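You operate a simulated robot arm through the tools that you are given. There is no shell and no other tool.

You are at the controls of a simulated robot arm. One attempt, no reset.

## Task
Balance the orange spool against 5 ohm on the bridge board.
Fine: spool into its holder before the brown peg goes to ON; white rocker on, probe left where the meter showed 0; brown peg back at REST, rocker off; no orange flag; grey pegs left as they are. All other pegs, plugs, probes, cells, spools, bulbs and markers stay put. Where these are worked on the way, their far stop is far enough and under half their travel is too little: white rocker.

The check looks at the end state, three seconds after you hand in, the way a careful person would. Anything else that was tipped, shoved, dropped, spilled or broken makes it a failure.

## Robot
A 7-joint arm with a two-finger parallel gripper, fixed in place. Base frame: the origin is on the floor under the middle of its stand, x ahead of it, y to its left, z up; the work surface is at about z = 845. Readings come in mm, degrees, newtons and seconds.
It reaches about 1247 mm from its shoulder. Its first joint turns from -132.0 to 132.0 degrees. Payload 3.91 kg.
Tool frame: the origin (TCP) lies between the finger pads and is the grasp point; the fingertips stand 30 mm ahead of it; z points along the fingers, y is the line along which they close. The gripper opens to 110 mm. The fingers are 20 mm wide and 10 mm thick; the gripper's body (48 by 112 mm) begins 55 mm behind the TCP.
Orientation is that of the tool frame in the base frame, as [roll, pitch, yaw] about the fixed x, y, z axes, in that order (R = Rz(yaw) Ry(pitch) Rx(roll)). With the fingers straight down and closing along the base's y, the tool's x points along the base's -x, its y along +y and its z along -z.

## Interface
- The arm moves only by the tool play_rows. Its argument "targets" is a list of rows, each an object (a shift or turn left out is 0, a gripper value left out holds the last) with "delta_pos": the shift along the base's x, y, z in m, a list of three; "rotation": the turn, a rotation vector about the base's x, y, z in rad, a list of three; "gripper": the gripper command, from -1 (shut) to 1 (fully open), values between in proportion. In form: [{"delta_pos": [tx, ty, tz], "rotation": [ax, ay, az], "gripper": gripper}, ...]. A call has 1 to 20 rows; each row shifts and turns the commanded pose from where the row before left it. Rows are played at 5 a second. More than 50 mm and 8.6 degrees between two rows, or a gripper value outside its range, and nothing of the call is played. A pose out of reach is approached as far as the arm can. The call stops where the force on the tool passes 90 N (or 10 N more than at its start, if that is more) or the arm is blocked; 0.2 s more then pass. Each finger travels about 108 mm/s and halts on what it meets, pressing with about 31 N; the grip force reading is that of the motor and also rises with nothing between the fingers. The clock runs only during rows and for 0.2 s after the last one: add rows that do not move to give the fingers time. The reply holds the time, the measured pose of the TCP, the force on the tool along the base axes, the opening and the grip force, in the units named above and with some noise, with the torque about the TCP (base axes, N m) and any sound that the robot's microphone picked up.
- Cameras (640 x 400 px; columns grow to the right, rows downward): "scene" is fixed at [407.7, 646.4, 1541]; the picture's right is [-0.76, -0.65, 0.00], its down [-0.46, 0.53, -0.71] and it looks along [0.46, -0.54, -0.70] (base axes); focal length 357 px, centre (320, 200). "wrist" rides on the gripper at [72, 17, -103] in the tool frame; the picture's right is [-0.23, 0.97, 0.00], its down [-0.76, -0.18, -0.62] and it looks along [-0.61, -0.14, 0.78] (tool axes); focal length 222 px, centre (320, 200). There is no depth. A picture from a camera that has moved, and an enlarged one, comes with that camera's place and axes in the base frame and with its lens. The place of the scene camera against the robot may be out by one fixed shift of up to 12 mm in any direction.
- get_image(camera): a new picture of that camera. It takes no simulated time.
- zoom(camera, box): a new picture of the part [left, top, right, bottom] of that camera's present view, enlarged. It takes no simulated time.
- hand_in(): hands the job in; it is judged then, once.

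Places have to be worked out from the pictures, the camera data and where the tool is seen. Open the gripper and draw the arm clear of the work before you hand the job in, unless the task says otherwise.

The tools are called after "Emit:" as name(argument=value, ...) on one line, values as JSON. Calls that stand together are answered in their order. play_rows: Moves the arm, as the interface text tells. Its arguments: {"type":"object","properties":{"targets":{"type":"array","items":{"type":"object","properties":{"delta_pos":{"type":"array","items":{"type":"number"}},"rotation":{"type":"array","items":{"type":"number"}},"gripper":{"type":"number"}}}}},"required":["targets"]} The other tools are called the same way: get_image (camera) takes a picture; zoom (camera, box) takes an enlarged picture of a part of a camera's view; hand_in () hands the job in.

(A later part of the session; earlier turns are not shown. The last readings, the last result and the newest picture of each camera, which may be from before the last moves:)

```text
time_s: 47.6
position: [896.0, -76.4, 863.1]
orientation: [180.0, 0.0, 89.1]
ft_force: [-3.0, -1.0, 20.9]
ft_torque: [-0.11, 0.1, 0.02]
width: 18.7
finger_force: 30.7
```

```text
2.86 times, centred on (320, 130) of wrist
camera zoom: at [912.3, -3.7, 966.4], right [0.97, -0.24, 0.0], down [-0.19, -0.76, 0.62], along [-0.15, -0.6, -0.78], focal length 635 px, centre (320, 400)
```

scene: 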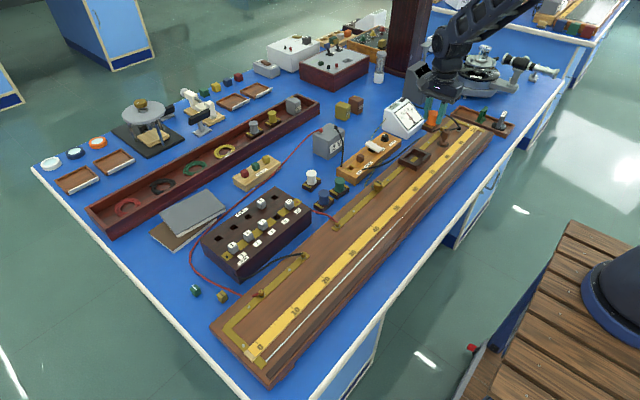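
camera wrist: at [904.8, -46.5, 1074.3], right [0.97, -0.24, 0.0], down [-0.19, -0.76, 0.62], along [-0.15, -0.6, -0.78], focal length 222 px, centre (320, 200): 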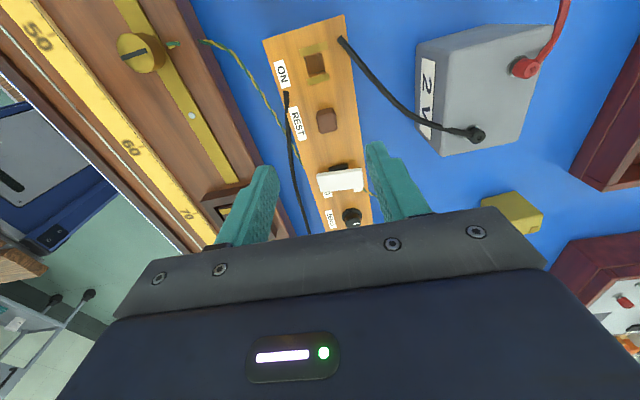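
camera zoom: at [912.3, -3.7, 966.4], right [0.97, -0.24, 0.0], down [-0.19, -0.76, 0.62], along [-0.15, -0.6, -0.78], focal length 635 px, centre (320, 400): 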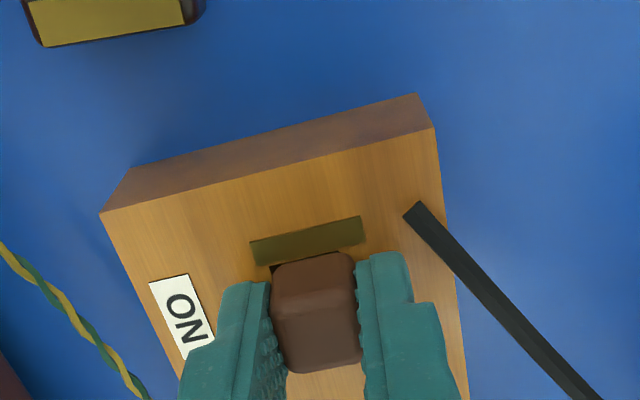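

It seated (21 N at the same height as it had in REST). I relieve the push, open the fingers and rise.

Emit:
play_rows(targets=[{"delta_pos": [0, 0, 0.0005]}, {"gripper": -0.45}, {}, {"gripper": -0.24}, {"delta_pos": [0, 0, 0.01]}, {"delta_pos": [0, 0, 0.02]}, {"delta_pos": [0, 0, 0.03]}, {"delta_pos": [0, 0, 0.03]}, {}])

Emit:
get_image(camera="wrist")

Emit:
zoom(camera="scene", box=[330, 90, 430, 190])

Emit:
zoom(camera="wrist", box=[260, 80, 400, 230])

```text
time_s: 49.6
position: [896.3, -76.7, 952.0]
orientation: [-179.9, 0.0, 89.0]
ft_force: [0.5, -0.5, -0.4]
ft_torque: [0.03, 0.0, 0.0]
width: 41.5
finger_force: 0.1
```

```text
taken
camera wrist: at [913.1, -3.8, 1055.3], right [0.97, -0.24, 0.0], down [-0.19, -0.76, 0.62], along [-0.15, -0.6, -0.78], focal length 222 px, centre (320, 200)
```

wrist: 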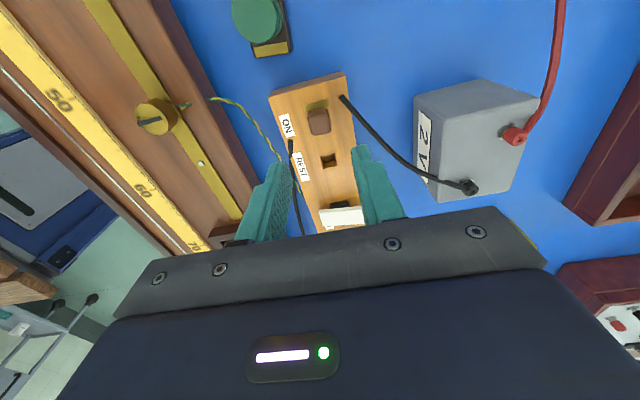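

```text
4.00 times, centred on (380, 140) of scene
camera zoom: at [407.7, 646.4, 1541.0], right [-0.76, -0.65, 0.0], down [-0.46, 0.53, -0.71], along [0.46, -0.54, -0.7], focal length 1428 px, centre (80, 440)
```

zoom: 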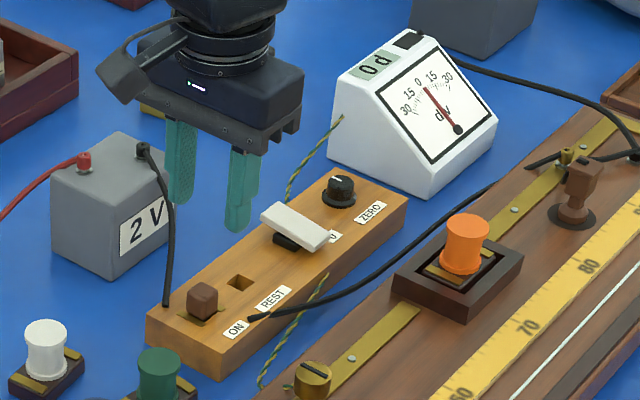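

```text
2.67 times, centred on (330, 155) of wrist
camera zoom: at [913.1, -3.8, 1055.3], right [0.97, -0.24, 0.0], down [-0.19, -0.76, 0.62], along [-0.15, -0.6, -0.78], focal length 592 px, centre (293, 320)
```

zoom: 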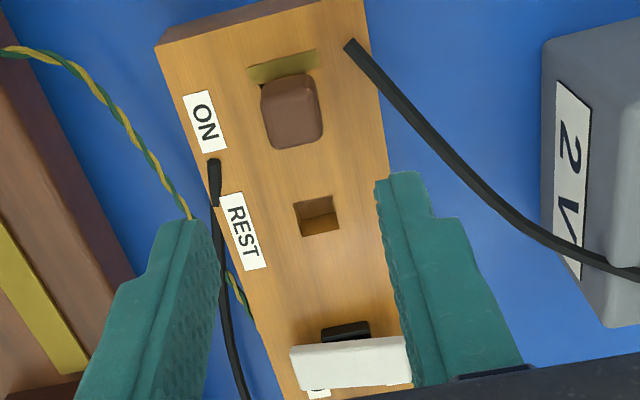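

The brown peg is seated at ON, the meter still 0 with no flag. Next the white rocker near (893, -197): I hover above it to see which end must be pressed.

Emit:
play_rows(targets=[{"delta_pos": [0, -0.03, 0.02]}, {"delta_pos": [0, -0.045, 0]}, {"delta_pos": [0, -0.045, 0]}, {"delta_pos": [0, -0.03, 0], "gripper": -1}, {}])

Emit:
get_image(camera="wrist")

Emit:
zoom(camera="wrist", box=[260, 30, 400, 150])

Emit:
zoom(camera="scene", box=[355, 125, 395, 165])

```text
time_s: 50.8
position: [895.9, -224.3, 972.9]
orientation: [180.0, 0.0, 89.0]
ft_force: [-0.3, 0.4, -0.7]
ft_torque: [-0.01, 0.0, 0.02]
width: 0.2
finger_force: 30.9
```

```text
taken
camera wrist: at [912.2, -153.2, 1075.9], right [0.97, -0.24, 0.0], down [-0.19, -0.76, 0.62], along [-0.15, -0.6, -0.78], focal length 222 px, centre (320, 200)
```

wrist: 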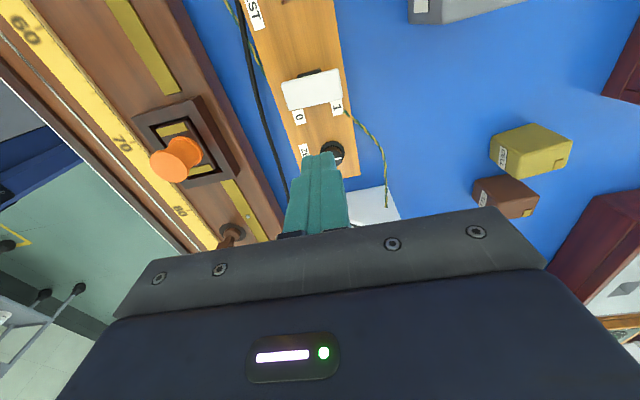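

```text
3.33 times, centred on (330, 90) of wrist
camera zoom: at [912.2, -153.2, 1075.9], right [0.97, -0.24, 0.0], down [-0.19, -0.76, 0.62], along [-0.15, -0.6, -0.78], focal length 740 px, centre (287, 567)
```

zoom: 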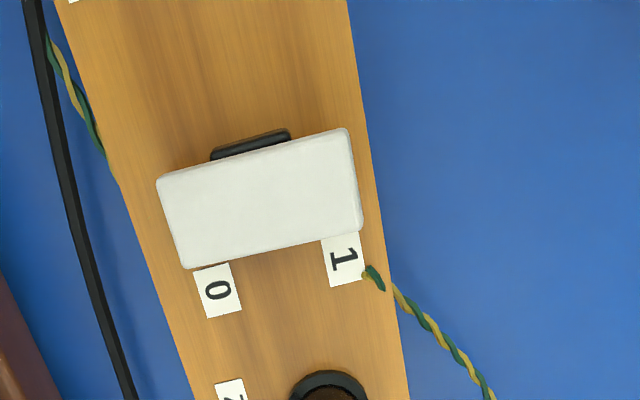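

```text
10.00 times, centred on (375, 145) of scene
camera zoom: at [407.7, 646.4, 1541.0], right [-0.76, -0.65, 0.0], down [-0.46, 0.53, -0.71], along [0.46, -0.54, -0.7], focal length 3569 px, centre (-230, 750)
```

zoom: 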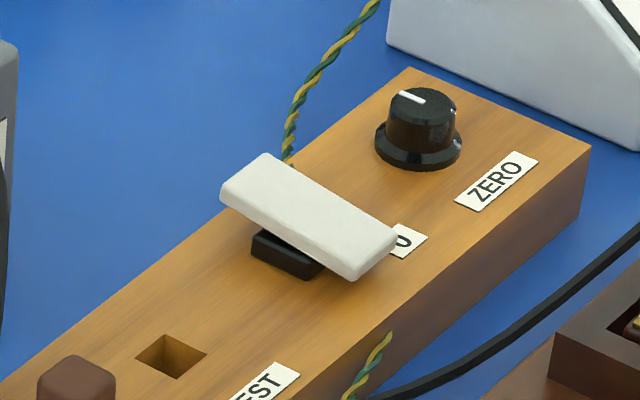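

The "0" end (−x side) is down, so I must press the raised "1" end (+x) near (915, -198). I move over it with closed fingers and approach to just above.

Emit:
play_rows(targets=[{"delta_pos": [0.011, 0.013, 0]}, {"delta_pos": [0.01, 0.0134, 0]}, {"delta_pos": [0, 0, -0.03]}, {"delta_pos": [0, 0, -0.03]}, {"delta_pos": [0, 0, -0.015]}, {}])

Emit:
zoom(camera="scene", box=[345, 115, 405, 165])

Emit:
zoom(camera="wrist", box=[260, 90, 400, 210])

```text
time_s: 52.2
position: [916.0, -198.7, 896.8]
orientation: [-180.0, -0.1, 88.9]
ft_force: [0.7, -0.3, -0.3]
ft_torque: [0.03, 0.02, -0.02]
width: 0.1
finger_force: 30.8
```

```text
8.00 times, centred on (375, 140) of scene
camera zoom: at [407.7, 646.4, 1541.0], right [-0.76, -0.65, 0.0], down [-0.46, 0.53, -0.71], along [0.46, -0.54, -0.7], focal length 2856 px, centre (-120, 680)
```

zoom: 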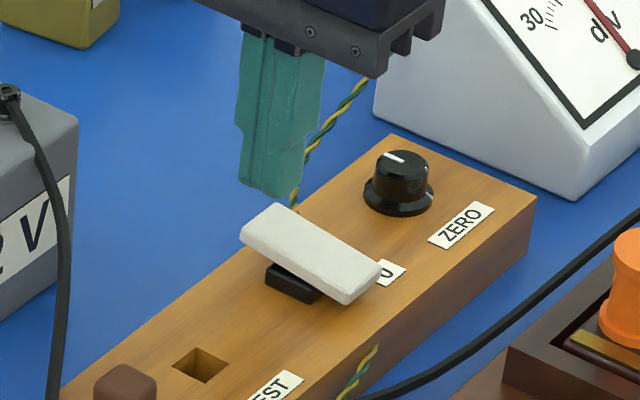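

```text
3.33 times, centred on (330, 150) of wrist
camera zoom: at [933.3, -127.1, 1000.4], right [0.97, -0.24, 0.0], down [-0.19, -0.76, 0.62], along [-0.15, -0.6, -0.78], focal length 740 px, centre (287, 367)
```

zoom: 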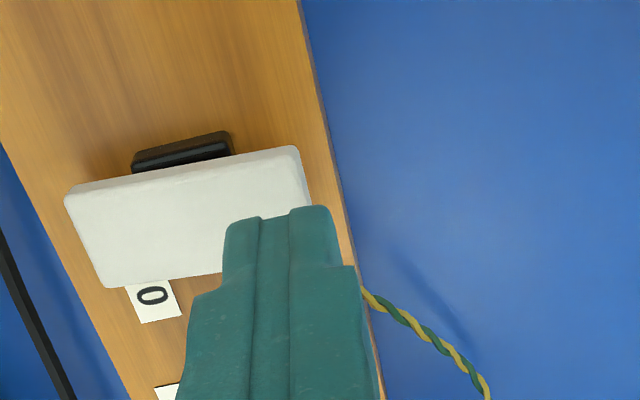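

The fingertips hang over the raised "1" end. I press down in small steps.

Emit:
play_rows(targets=[{"delta_pos": [0, 0, -0.004]}, {"delta_pos": [0, 0, -0.004]}, {"delta_pos": [0, 0, -0.003]}, {"delta_pos": [0, 0, -0.003]}, {}])

Emit:
zoom(camera="scene", box=[345, 115, 405, 165])

```text
time_s: 53.4
position: [916.3, -197.9, 883.5]
orientation: [-180.0, 0.0, 89.1]
ft_force: [0.0, -0.2, -0.3]
ft_torque: [0.01, 0.02, -0.05]
width: 0.0
finger_force: 31.0
```

```text
8.00 times, centred on (375, 140) of scene
camera zoom: at [407.7, 646.4, 1541.0], right [-0.76, -0.65, 0.0], down [-0.46, 0.53, -0.71], along [0.46, -0.54, -0.7], focal length 2856 px, centre (-120, 680)
```

zoom: 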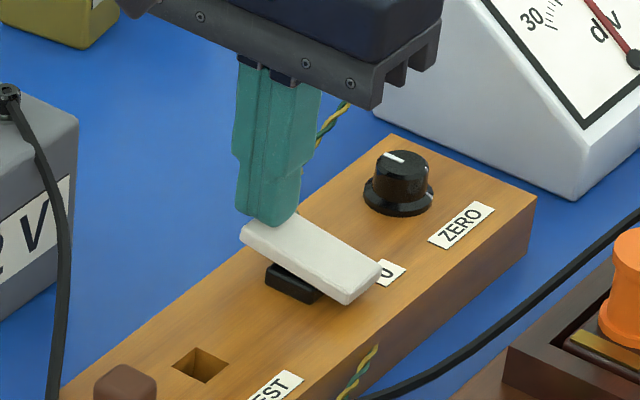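

Emit:
play_rows(targets=[{"delta_pos": [0, 0, -0.003]}, {"delta_pos": [0, 0, -0.003]}, {"delta_pos": [0, 0, -0.002]}, {}])

Emit:
zoom(camera="scene", box=[345, 115, 405, 165])

Emit:
zoom(camera="scene", box=[375, 90, 425, 140])

```text
time_s: 54.4
position: [915.9, -199.5, 875.5]
orientation: [179.8, -0.1, 89.0]
ft_force: [-2.6, -0.7, 11.4]
ft_torque: [-0.05, 0.21, 0.03]
width: 0.1
finger_force: 31.3
```

```text
8.00 times, centred on (375, 140) of scene
camera zoom: at [407.7, 646.4, 1541.0], right [-0.76, -0.65, 0.0], down [-0.46, 0.53, -0.71], along [0.46, -0.54, -0.7], focal length 2856 px, centre (-120, 680)
```

zoom: 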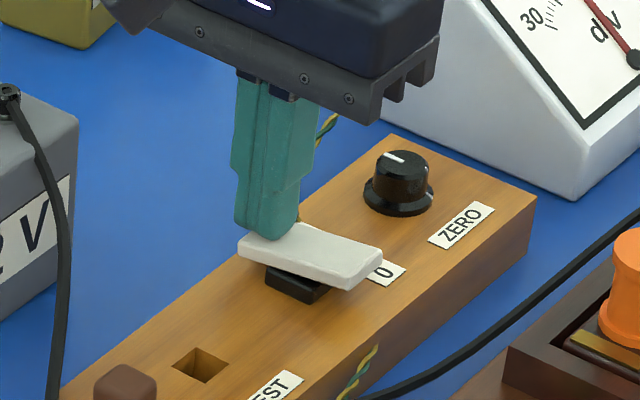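

```text
8.00 times, centred on (400, 115) of scene
camera zoom: at [407.7, 646.4, 1541.0], right [-0.76, -0.65, 0.0], down [-0.46, 0.53, -0.71], along [0.46, -0.54, -0.7], focal length 2856 px, centre (-320, 880)
```

zoom: 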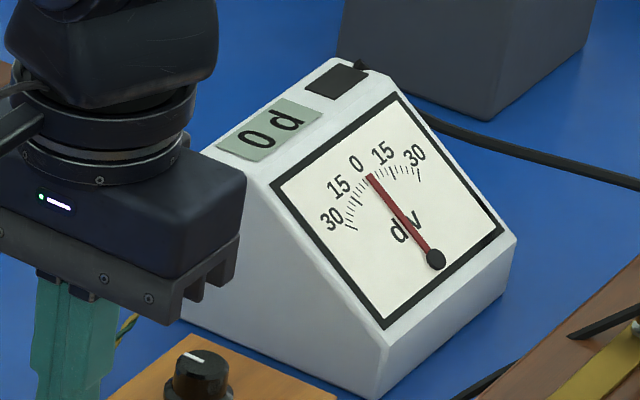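

The rocker is turning (11 N). I continue pressing in 2 mm steps until it meets its stop.

Emit:
play_rows(targets=[{"delta_pos": [0, 0, -0.002]}, {"delta_pos": [0, 0, -0.002]}, {"delta_pos": [0, 0, -0.002]}, {}])

Emit:
zoom(camera="scene", box=[345, 115, 405, 165])

Emit:
zoom(camera="scene", box=[375, 90, 425, 140])

```text
time_s: 55.4
position: [915.8, -199.7, 877.9]
orientation: [179.5, 0.0, 89.0]
ft_force: [-11.5, 2.5, 88.3]
ft_torque: [0.07, 1.14, -0.04]
width: 0.0
finger_force: 31.0
```

```text
8.00 times, centred on (375, 140) of scene
camera zoom: at [407.7, 646.4, 1541.0], right [-0.76, -0.65, 0.0], down [-0.46, 0.53, -0.71], along [0.46, -0.54, -0.7], focal length 2856 px, centre (-120, 680)
```

zoom: 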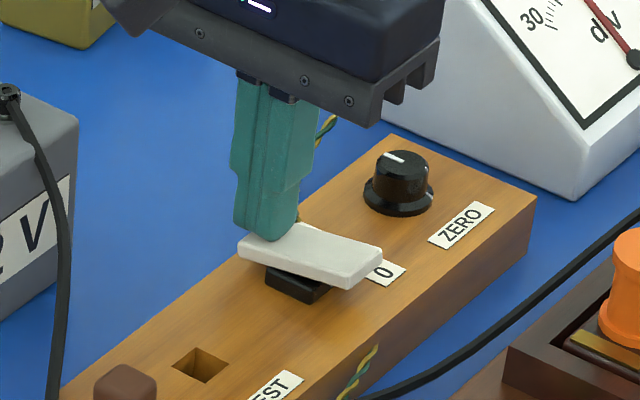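

```text
8.00 times, centred on (400, 115) of scene
camera zoom: at [407.7, 646.4, 1541.0], right [-0.76, -0.65, 0.0], down [-0.46, 0.53, -0.71], along [0.46, -0.54, -0.7], focal length 2856 px, centre (-320, 880)
```

zoom: 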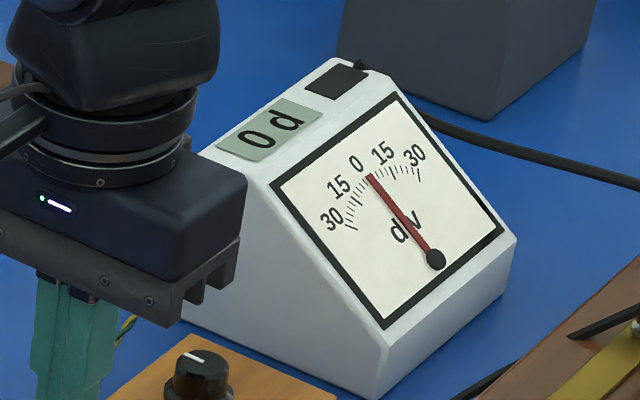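

Force rose to 88 N, so it met a stop. I back off and look at the rocker's resting position.

Emit:
play_rows(targets=[{"delta_pos": [0, 0, 0.006]}, {"delta_pos": [0, 0, 0.02]}, {"delta_pos": [0, 0, 0.03]}, {"delta_pos": [0, 0, 0.03]}, {}])

Emit:
zoom(camera="scene", box=[355, 125, 395, 165])

Emit:
zoom(camera="scene", box=[375, 90, 425, 140])

Emit:
get_image(camera="wrist")

```text
time_s: 56.6
position: [915.3, -199.3, 955.5]
orientation: [180.0, 0.0, 89.1]
ft_force: [1.2, -0.4, -0.6]
ft_torque: [0.02, 0.01, 0.01]
width: 0.1
finger_force: 30.2
```

```text
10.00 times, centred on (375, 145) of scene
camera zoom: at [407.7, 646.4, 1541.0], right [-0.76, -0.65, 0.0], down [-0.46, 0.53, -0.71], along [0.46, -0.54, -0.7], focal length 3569 px, centre (-230, 750)
```

zoom: 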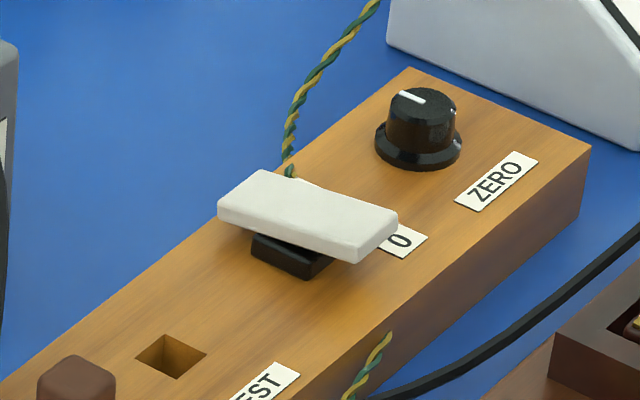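

```text
8.00 times, centred on (400, 115) of scene
camera zoom: at [407.7, 646.4, 1541.0], right [-0.76, -0.65, 0.0], down [-0.46, 0.53, -0.71], along [0.46, -0.54, -0.7], focal length 2856 px, centre (-320, 880)
```

zoom: 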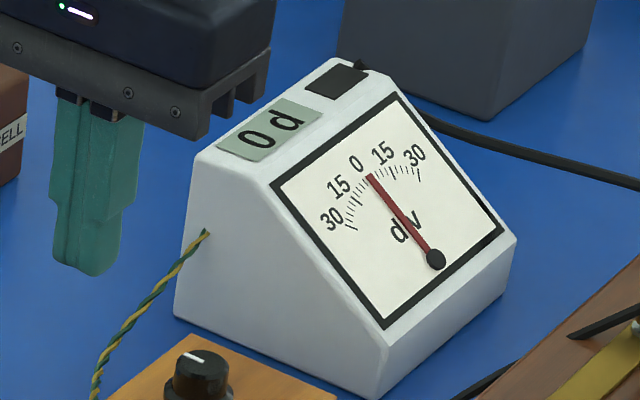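

```text
taken
camera wrist: at [933.0, -127.5, 1058.5], right [0.97, -0.24, 0.0], down [-0.19, -0.76, 0.62], along [-0.15, -0.6, -0.78], focal length 222 px, centre (320, 200)
```

wrist: 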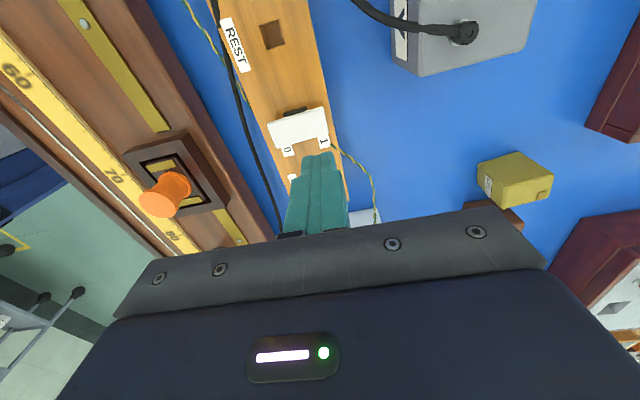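

The rocker now rests with its "1" end down; meter reads 0 and the window is dark. Now I go to the brown probe to measure it up close.

Emit:
play_rows(targets=[{"delta_pos": [0, 0, 0.045]}, {"delta_pos": [-0.03, -0.02, 0.01]}, {"delta_pos": [-0.035, -0.03, 0]}, {"delta_pos": [-0.035, -0.03, 0], "gripper": 0}, {"delta_pos": [-0.035, -0.03, 0]}, {"delta_pos": [-0.035, -0.03, 0]}, {"delta_pos": [-0.026, -0.02, 0]}, {}])

Emit:
get_image(camera="wrist")

Emit:
zoom(camera="wrist", box=[260, 60, 380, 160])

Emit:
zoom(camera="scene", box=[415, 100, 485, 160])

```text
time_s: 58.4
position: [719.1, -358.7, 1009.8]
orientation: [179.9, -0.1, 88.9]
ft_force: [0.2, 0.5, -0.4]
ft_torque: [0.02, 0.02, 0.01]
width: 55.1
finger_force: 0.0
```

```text
taken
camera wrist: at [736.3, -286.9, 1113.4], right [0.97, -0.24, 0.0], down [-0.19, -0.76, 0.62], along [-0.15, -0.6, -0.78], focal length 222 px, centre (320, 200)
```

wrist: 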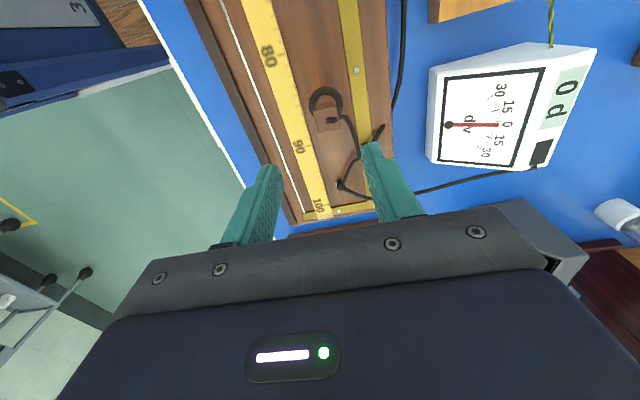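

```text
4.00 times, centred on (320, 110) of wrist
camera zoom: at [736.3, -286.9, 1113.4], right [0.97, -0.24, 0.0], down [-0.19, -0.76, 0.62], along [-0.15, -0.6, -0.78], focal length 888 px, centre (320, 560)
```

zoom: 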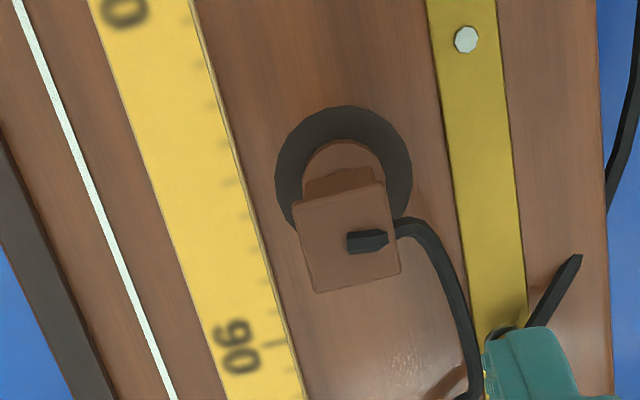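

```text
6.67 times, centred on (450, 130) of scene
camera zoom: at [407.7, 646.4, 1541.0], right [-0.76, -0.65, 0.0], down [-0.46, 0.53, -0.71], along [0.46, -0.54, -0.7], focal length 2380 px, centre (-547, 667)
```

zoom: 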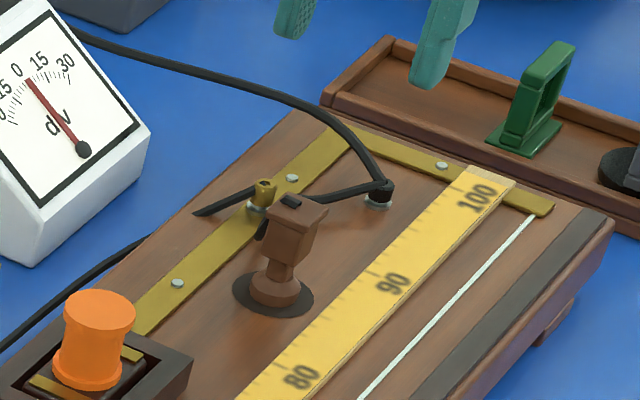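

The probe's head is about 20 mm square, top at z≈905, axis near (725, -357), and its lead leaves from the +x side. So I'll grip it along y: I turn the gripper back by 91° and centre over it.

Emit:
play_rows(targets=[{"delta_pos": [0.0073, 0.0017, 0], "rotation": [0, 0, 0.1444], "gripper": -0.2}, {"rotation": [0, 0, 0.1444]}, {"rotation": [0, 0, 0.1444]}, {"rotation": [0, 0, 0.1444]}, {"rotation": [0, 0, 0.1444]}, {"rotation": [0, 0, 0.1444]}, {"rotation": [0, 0, 0.1444]}, {"rotation": [0, 0, 0.1444]}, {"rotation": [0, 0, 0.1444]}, {"rotation": [0, 0, 0.1444]}, {"rotation": [0, 0, 0.1444]}, {}, {"delta_pos": [0, 0, -0.03]}, {}])

Emit:
get_image(camera="wrist")

Emit:
zoom(camera="wrist", box=[260, 80, 380, 180])

Emit:
get_image(camera="scene")

```text
time_s: 61.4
position: [728.0, -356.4, 980.3]
orientation: [-180.0, 0.0, 180.0]
ft_force: [-1.0, -0.3, 0.1]
ft_torque: [0.01, -0.02, 0.01]
width: 43.9
finger_force: 0.0
```

```text
taken
camera wrist: at [653.9, -340.9, 1083.4], right [0.23, 0.97, 0.0], down [0.76, -0.18, 0.62], along [0.61, -0.14, -0.78], focal length 222 px, centre (320, 200)
```

wrist: 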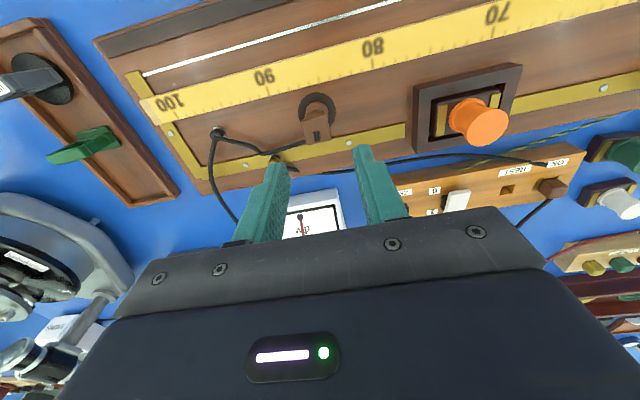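

```text
4.00 times, centred on (320, 130) of wrist
camera zoom: at [653.9, -340.9, 1083.4], right [0.23, 0.97, 0.0], down [0.76, -0.18, 0.62], along [0.61, -0.14, -0.78], focal length 888 px, centre (320, 480)
```

zoom: 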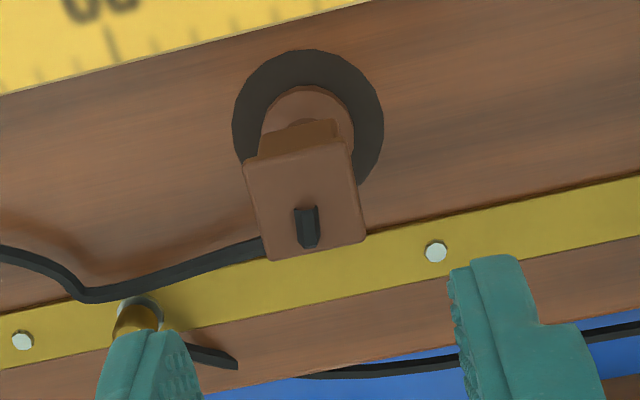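

```text
taken
```

scene: 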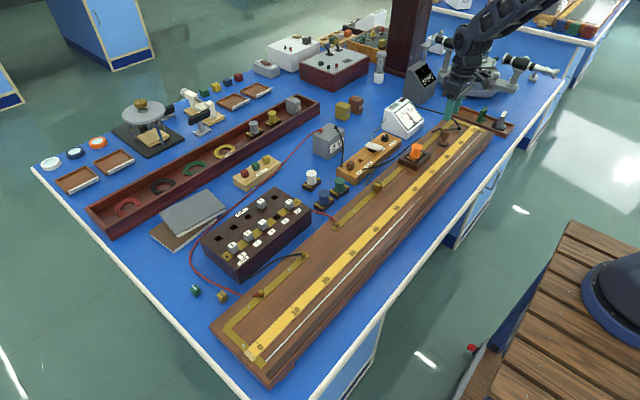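

Comparing the two camera headings shows a small systematic row error, so the probe is truly only about 1.5 mm in −x and 2.7 mm in −y from the tool axis. I correct, descend to just above its head and check against the fingertips.

Emit:
play_rows(targets=[{"delta_pos": [-0.0015, -0.0026, 0]}, {"delta_pos": [0, 0, -0.025]}, {"delta_pos": [0, 0, -0.02]}, {}])

Emit:
zoom(camera="wrist", box=[250, 100, 390, 220])

Emit:
zoom(camera="scene", box=[415, 90, 485, 150])

```text
time_s: 62.4
position: [726.3, -360.2, 935.7]
orientation: [-179.9, 0.0, -179.9]
ft_force: [0.5, 0.2, -0.2]
ft_torque: [0.0, 0.03, -0.01]
width: 43.8
finger_force: 0.1
```

```text
3.33 times, centred on (320, 160) of wrist
camera zoom: at [652.9, -343.3, 1038.9], right [0.23, 0.97, 0.0], down [0.76, -0.18, 0.62], along [0.61, -0.14, -0.78], focal length 740 px, centre (320, 333)
```

zoom: 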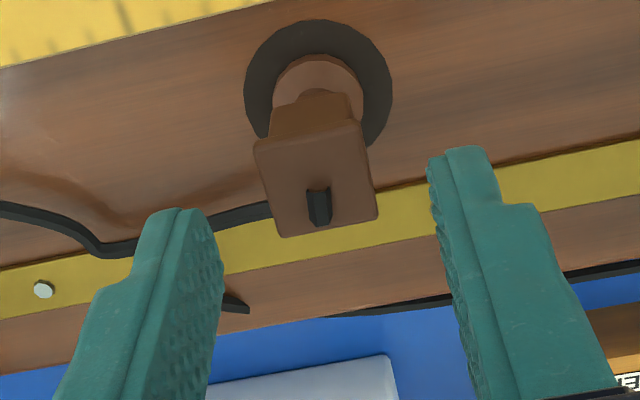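

```text
6.67 times, centred on (450, 120) of scene
camera zoom: at [407.7, 646.4, 1541.0], right [-0.76, -0.65, 0.0], down [-0.46, 0.53, -0.71], along [0.46, -0.54, -0.7], focal length 2380 px, centre (-547, 733)
```

zoom: 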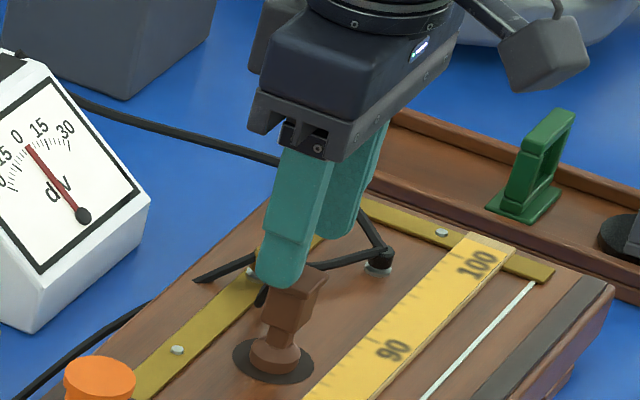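

I zoom the scene view on the fingers and probe head to check the x alignment independently.

Emit:
zoom(camera="scene", box=[430, 105, 470, 145])

Emit:
zoom(camera="wrist", box=[275, 110, 375, 180])

```text
10.00 times, centred on (450, 125) of scene
camera zoom: at [407.7, 646.4, 1541.0], right [-0.76, -0.65, 0.0], down [-0.46, 0.53, -0.71], along [0.46, -0.54, -0.7], focal length 3569 px, centre (-980, 950)
```

zoom: 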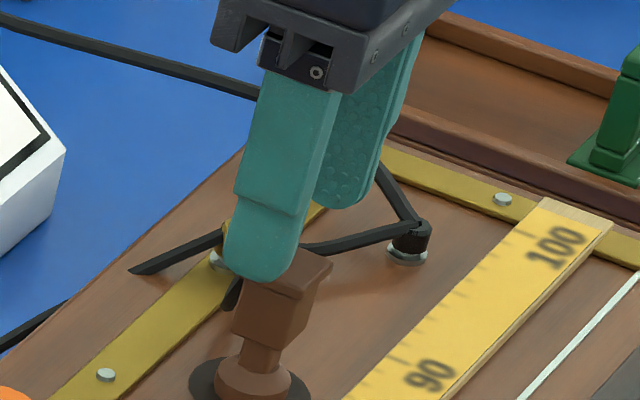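

```text
5.71 times, centred on (325, 145) of wrist
camera zoom: at [652.9, -343.3, 1038.9], right [0.23, 0.97, 0.0], down [0.76, -0.18, 0.62], along [0.61, -0.14, -0.78], focal length 1269 px, centre (291, 514)
```

zoom: 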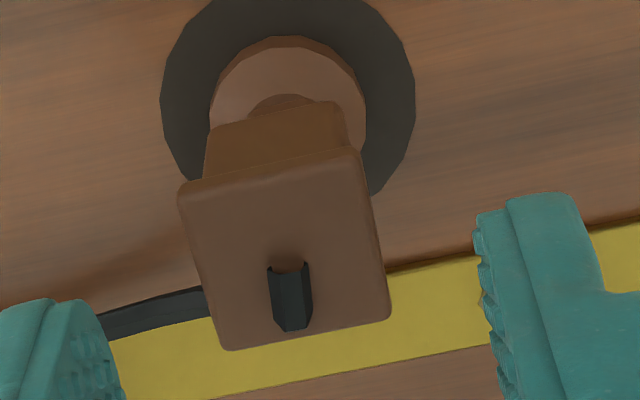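

The probe head sits between the fingers with its top near z≈900. I descend to grip its full height and close.

Emit:
play_rows(targets=[{"delta_pos": [0, 0, -0.012]}, {"delta_pos": [0, 0, -0.012]}, {"delta_pos": [0, 0, -0.008]}, {}, {"gripper": -1}, {}, {}, {}])

Emit:
zoom(camera="wrist", box=[250, 100, 390, 220])

Emit:
zoom(camera="scene", box=[425, 95, 475, 145])

Emit:
zoom(camera="scene", box=[375, 90, 425, 140])

```text
time_s: 64.2
position: [726.9, -360.7, 902.6]
orientation: [-179.9, 0.0, 180.0]
ft_force: [0.1, 0.4, -0.1]
ft_torque: [0.01, -0.04, 0.02]
width: 18.6
finger_force: 30.5
```

```text
3.33 times, centred on (320, 160) of wrist
camera zoom: at [653.1, -343.5, 1006.9], right [0.23, 0.97, 0.0], down [0.76, -0.18, 0.62], along [0.61, -0.14, -0.78], focal length 740 px, centre (320, 333)
```

zoom: 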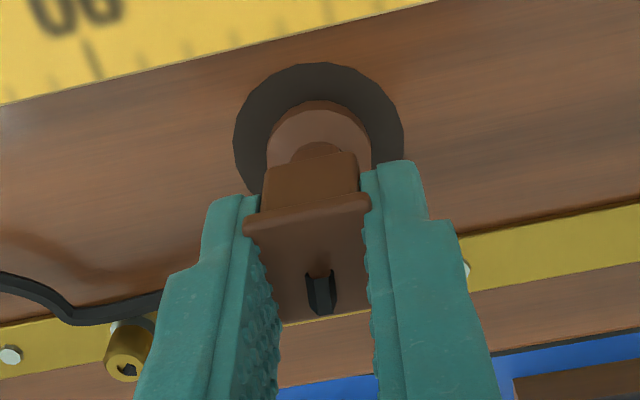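

```text
8.00 times, centred on (450, 120) of scene
camera zoom: at [407.7, 646.4, 1541.0], right [-0.76, -0.65, 0.0], down [-0.46, 0.53, -0.71], along [0.46, -0.54, -0.7], focal length 2856 px, centre (-720, 840)
```

zoom: 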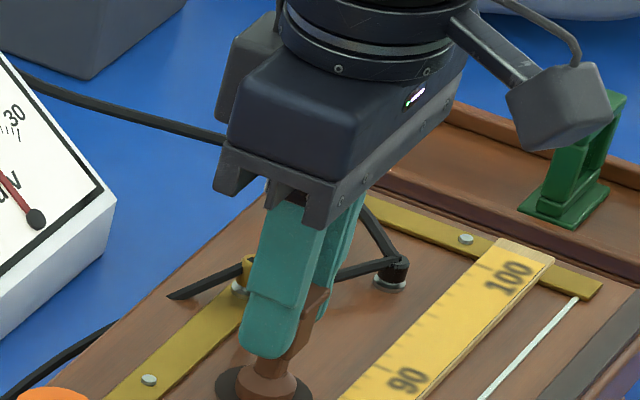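

```text
8.00 times, centred on (400, 115) of scene
camera zoom: at [407.7, 646.4, 1541.0], right [-0.76, -0.65, 0.0], down [-0.46, 0.53, -0.71], along [0.46, -0.54, -0.7], focal length 2856 px, centre (-320, 880)
```

zoom: 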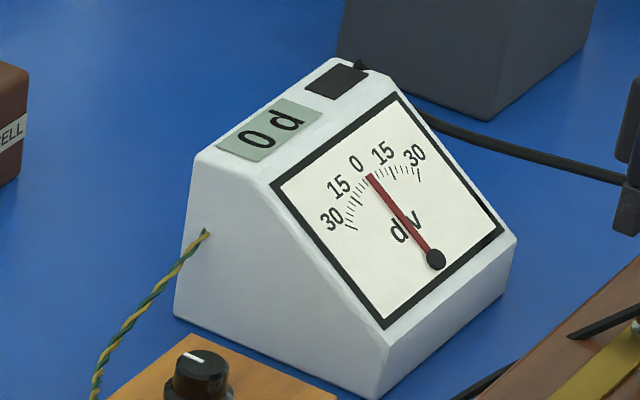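

Gripped at 18.6 mm. I lift it gently and check it comes along with its lead.

Emit:
play_rows(targets=[{"delta_pos": [0, 0, 0.002]}, {"delta_pos": [0, 0, 0.003]}, {"delta_pos": [0, 0, 0.005]}, {"delta_pos": [0, 0, 0.007]}, {"delta_pos": [0, 0, 0.008]}, {"delta_pos": [0, 0, 0.008]}, {"delta_pos": [0, 0, 0.005]}, {"delta_pos": [0, 0, 0.002]}, {}])

Emit:
get_image(camera="wrist")

Emit:
zoom(camera="scene", box=[415, 85, 485, 155])

```text
time_s: 66.2
position: [725.5, -359.2, 943.2]
orientation: [180.0, 0.0, -180.0]
ft_force: [0.0, 0.3, 0.1]
ft_torque: [0.01, 0.02, 0.0]
width: 18.6
finger_force: 30.9
```

```text
taken
camera wrist: at [652.9, -343.5, 1046.7], right [0.23, 0.97, 0.0], down [0.76, -0.18, 0.62], along [0.61, -0.14, -0.78], focal length 222 px, centre (320, 200)
```

wrist: 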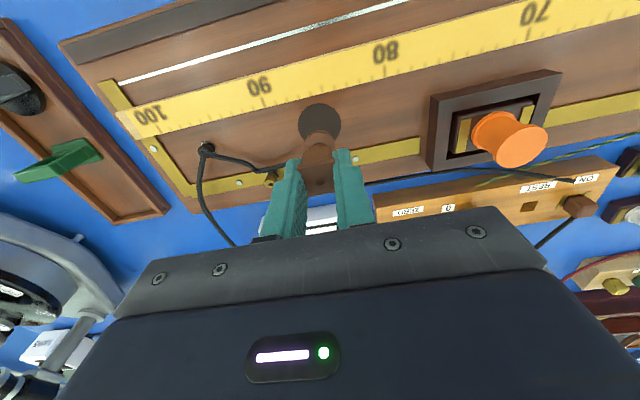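

```text
5.71 times, centred on (450, 120) of scene
camera zoom: at [407.7, 646.4, 1541.0], right [-0.76, -0.65, 0.0], down [-0.46, 0.53, -0.71], along [0.46, -0.54, -0.7], focal length 2040 px, centre (-423, 657)
```

zoom: 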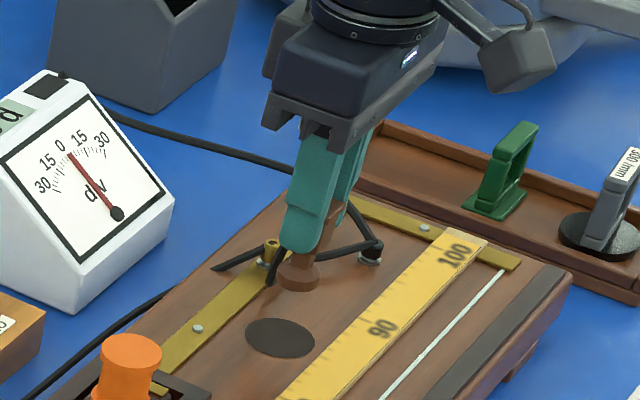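

The probe is lifted and the parking pad is bare. I zoom to measure pad-to-wire offset in one view.

Emit:
zoom(camera="wrist", box=[240, 0, 400, 100])

Emit:
zoom(camera="wrist", box=[260, 80, 380, 180])

```text
4.00 times, centred on (320, 50) of wrist
camera zoom: at [652.9, -343.5, 1046.7], right [0.23, 0.97, 0.0], down [0.76, -0.18, 0.62], along [0.61, -0.14, -0.78], focal length 888 px, centre (320, 800)
```

zoom: 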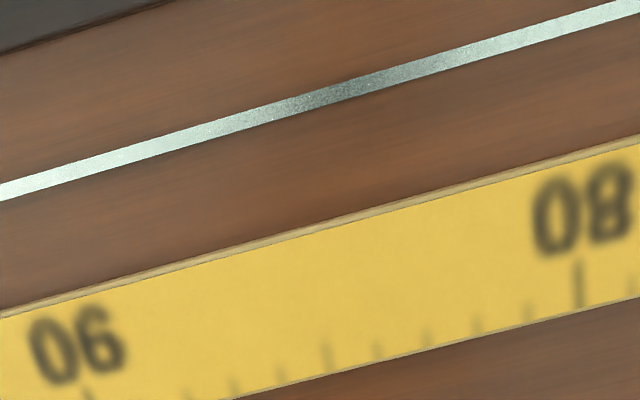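

```text
4.00 times, centred on (320, 130) of wrist
camera zoom: at [652.9, -343.5, 1046.7], right [0.23, 0.97, 0.0], down [0.76, -0.18, 0.62], along [0.61, -0.14, -0.78], focal length 888 px, centre (320, 480)
```

zoom: 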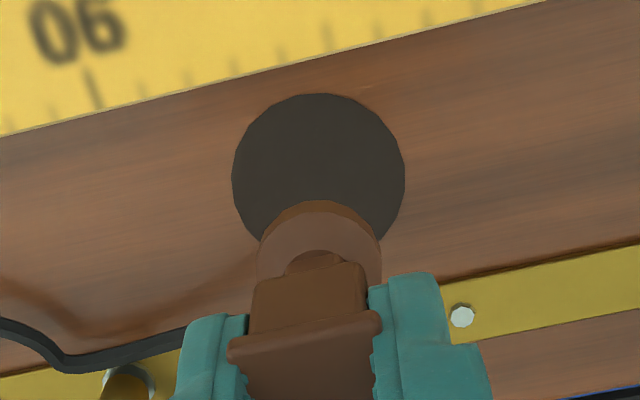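

In this view pad centre is at x≈719.9 and the wire at x≈653.2, so the probe must go −66.7 mm in x; mark m lies at y≈498.1−10·m. I carry it over the wire, then along to mark 50 without touching down.

Emit:
play_rows(targets=[{"delta_pos": [-0.006, 0, 0]}, {"delta_pos": [-0.012, 0, 0]}, {"delta_pos": [-0.016, 0, 0]}, {"delta_pos": [-0.016, 0, 0]}, {"delta_pos": [-0.011, 0.002, 0]}, {"delta_pos": [-0.0057, 0.006, 0]}, {"delta_pos": [0, 0.012, 0]}, {"delta_pos": [0, 0.018, 0]}, {"delta_pos": [0, 0.024, 0]}, {"delta_pos": [0, 0.028, 0]}, {"delta_pos": [0, 0.028, 0]}, {"delta_pos": [0, 0.028, 0]}, {"delta_pos": [0, 0.028, 0]}, {"delta_pos": [0, 0.028, 0]}, {"delta_pos": [0, 0.022, 0]}, {"delta_pos": [0, 0.014, 0]}, {"delta_pos": [0, 0.008, 0]}, {"delta_pos": [0, 0.004, 0]}, {}])

Emit:
get_image(camera="wrist")

Emit:
get_image(camera="scene")

```text
time_s: 70.2
position: [659.8, -109.8, 942.5]
orientation: [180.0, 0.0, 180.0]
ft_force: [0.1, 0.5, -0.5]
ft_torque: [0.02, -0.02, -0.04]
width: 18.1
finger_force: 30.5
```

```text
taken
camera wrist: at [585.7, -93.5, 1046.4], right [0.23, 0.97, 0.0], down [0.76, -0.18, 0.62], along [0.61, -0.14, -0.78], focal length 222 px, centre (320, 200)
```

wrist: 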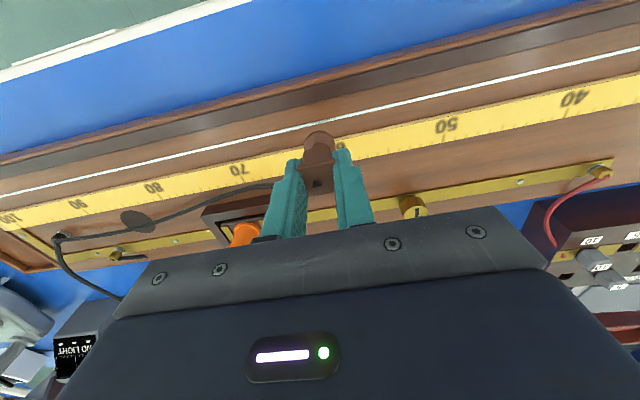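

```text
taken
```

scene: 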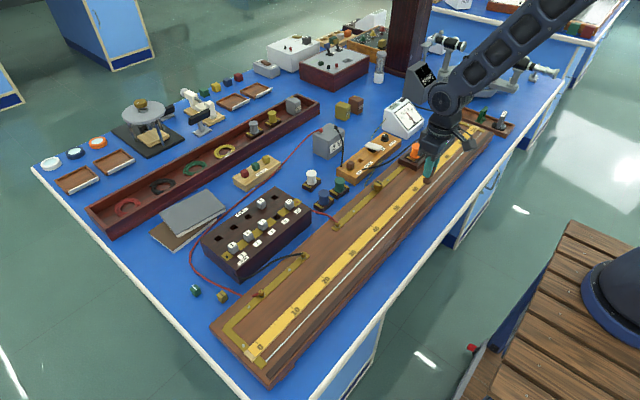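

The lead trails along fine. I continue the remaining ~108 mm to above mark 50.

Emit:
play_rows(targets=[{"delta_pos": [0, 0.006, 0]}, {"delta_pos": [0, 0.012, 0]}, {"delta_pos": [0, 0.018, 0]}, {"delta_pos": [0, 0.022, 0]}, {"delta_pos": [0, 0.022, 0]}, {"delta_pos": [0, 0.016, 0]}, {"delta_pos": [0, 0.0086, 0]}, {"delta_pos": [0, 0.004, 0]}, {}])

Emit:
get_image(camera="wrist")

Emit:
zoom(camera="wrist", box=[250, 70, 390, 200])

Emit:
zoom(camera="scene", box=[360, 80, 440, 240])

```text
time_s: 72.2
position: [661.2, -0.9, 943.5]
orientation: [179.9, 0.1, -180.0]
ft_force: [0.9, -0.4, -1.3]
ft_torque: [0.01, -0.05, 0.02]
width: 18.5
finger_force: 30.9
```

```text
taken
camera wrist: at [586.1, 15.4, 1046.5], right [0.23, 0.97, 0.0], down [0.76, -0.18, 0.62], along [0.61, -0.14, -0.78], focal length 222 px, centre (320, 200)
```

wrist: 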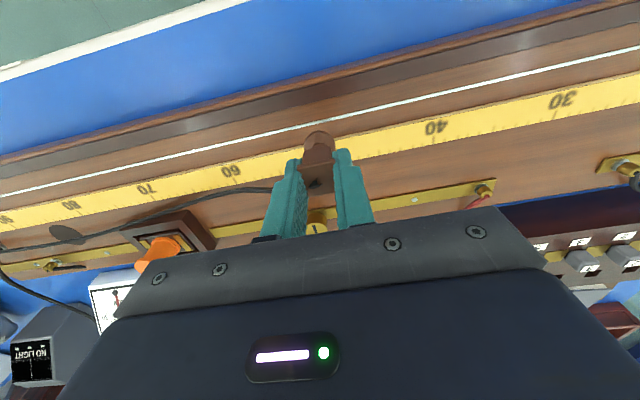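

```text
3.08 times, centred on (320, 135) of wrist
camera zoom: at [586.1, 15.4, 1046.5], right [0.23, 0.97, 0.0], down [0.76, -0.18, 0.62], along [0.61, -0.14, -0.78], focal length 684 px, centre (320, 400)
```

zoom: 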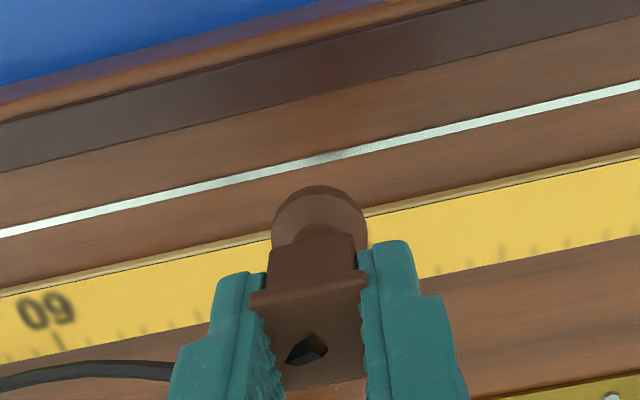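

```text
2.50 times, centred on (400, 160) of scene
camera zoom: at [407.7, 646.4, 1541.0], right [-0.76, -0.65, 0.0], down [-0.46, 0.53, -0.71], along [0.46, -0.54, -0.7], focal length 892 px, centre (120, 300)
```

zoom: 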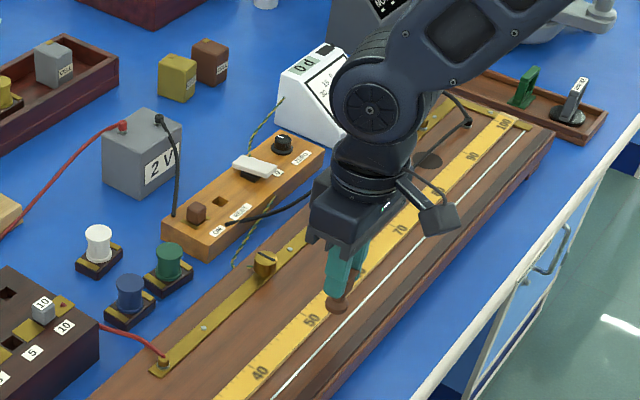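

Over mark 50. The meter's digital window stays visible in the scene view. I lower to just above the wire and check alignment.

Emit:
play_rows(targets=[{"delta_pos": [0, 0, -0.006]}, {"delta_pos": [0, 0, -0.009]}, {"delta_pos": [0, 0, -0.009]}, {"delta_pos": [0, 0, -0.006]}, {"delta_pos": [0, 0, -0.003]}, {}])

Emit:
zoom(camera="wrist", box=[270, 70, 370, 160])

Emit:
zoom(camera="scene", box=[370, 170, 430, 230])

Emit:
zoom(camera="scene", box=[375, 90, 425, 140])

```text
time_s: 73.6
position: [659.9, -1.6, 911.0]
orientation: [-180.0, 0.0, -180.0]
ft_force: [0.9, 0.8, -1.4]
ft_torque: [-0.02, -0.03, 0.02]
width: 18.1
finger_force: 31.5
```

```text
4.44 times, centred on (320, 115) of wrist
camera zoom: at [585.7, 15.2, 1013.8], right [0.23, 0.97, 0.0], down [0.76, -0.18, 0.62], along [0.61, -0.14, -0.78], focal length 987 px, centre (320, 578)
```

zoom: 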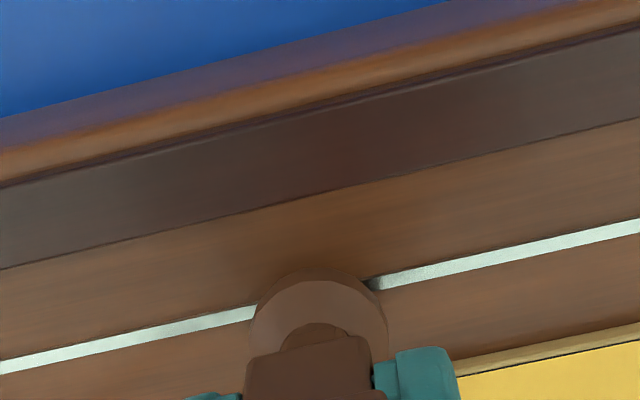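

```text
6.67 times, centred on (400, 200) of scene
camera zoom: at [407.7, 646.4, 1541.0], right [-0.76, -0.65, 0.0], down [-0.46, 0.53, -0.71], along [0.46, -0.54, -0.7], focal length 2380 px, centre (-213, 200)
```

zoom: 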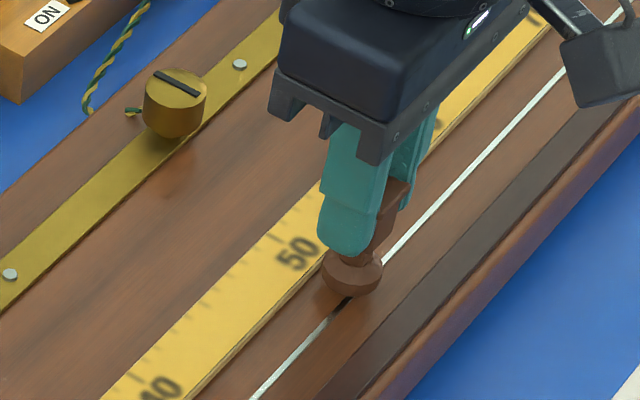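

```text
8.00 times, centred on (400, 115) of scene
camera zoom: at [407.7, 646.4, 1541.0], right [-0.76, -0.65, 0.0], down [-0.46, 0.53, -0.71], along [0.46, -0.54, -0.7], focal length 2856 px, centre (-320, 880)
```

zoom: 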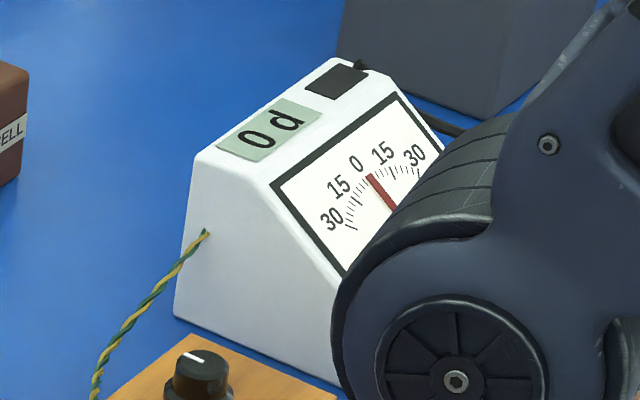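

Probe foot is about 8 mm above the wire and within 1–2 mm of it; meter still 0. I nudge −1 mm in x and lower to touch briefly.

Emit:
play_rows(targets=[{"delta_pos": [-0.001, 0, -0.003]}, {"delta_pos": [0, 0, -0.003]}, {"delta_pos": [0, 0, -0.001]}])

Emit:
zoom(camera="scene", box=[375, 90, 425, 140])

Emit:
zoom(camera="scene", box=[370, 170, 430, 230])

```text
time_s: 74.4
position: [659.5, -1.3, 902.4]
orientation: [180.0, 0.0, 180.0]
ft_force: [-2.2, -2.2, 7.3]
ft_torque: [-0.04, 0.14, 0.01]
width: 18.3
finger_force: 30.9
```

```text
8.00 times, centred on (400, 115) of scene
camera zoom: at [407.7, 646.4, 1541.0], right [-0.76, -0.65, 0.0], down [-0.46, 0.53, -0.71], along [0.46, -0.54, -0.7], focal length 2856 px, centre (-320, 880)
```

zoom: 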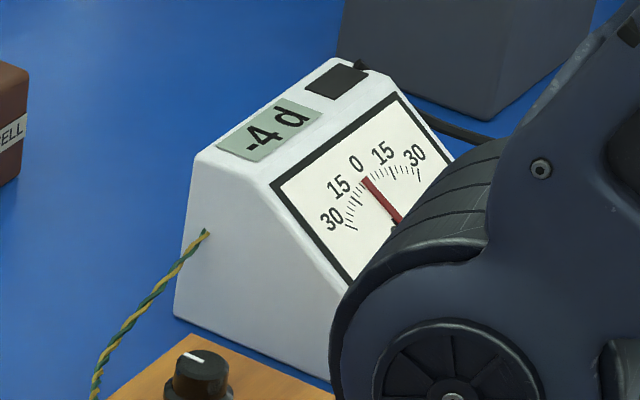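

```text
6.67 times, centred on (400, 200) of scene
camera zoom: at [407.7, 646.4, 1541.0], right [-0.76, -0.65, 0.0], down [-0.46, 0.53, -0.71], along [0.46, -0.54, -0.7], focal length 2380 px, centre (-213, 200)
```

zoom: 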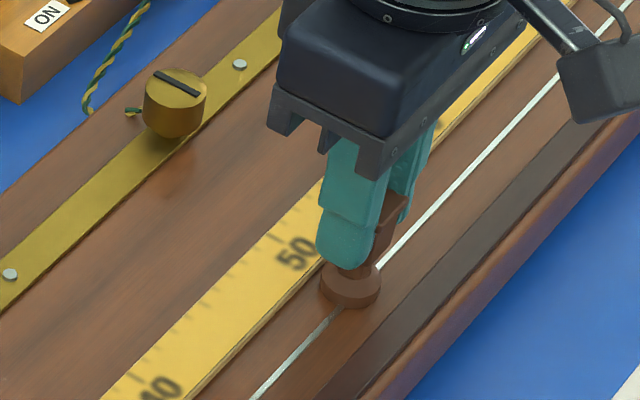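

Contact at 7 N: the meter reads −4 d, flag window still dark. I wait a moment to see whether that reading is steady.

Emit:
play_rows(targets=[{}, {}, {}])

Emit:
zoom(camera="scene", box=[375, 90, 425, 140])

```text
time_s: 75.2
position: [659.1, -2.2, 903.1]
orientation: [179.9, 0.0, 179.9]
ft_force: [-2.6, -1.2, 9.1]
ft_torque: [-0.04, 0.13, 0.0]
width: 18.2
finger_force: 30.9
```

```text
8.00 times, centred on (400, 115) of scene
camera zoom: at [407.7, 646.4, 1541.0], right [-0.76, -0.65, 0.0], down [-0.46, 0.53, -0.71], along [0.46, -0.54, -0.7], focal length 2856 px, centre (-320, 880)
```

zoom: 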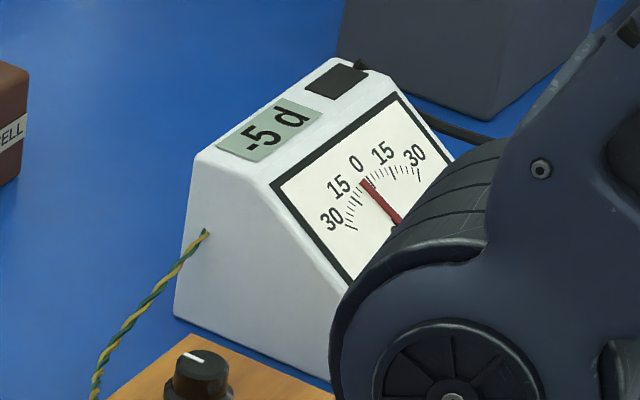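

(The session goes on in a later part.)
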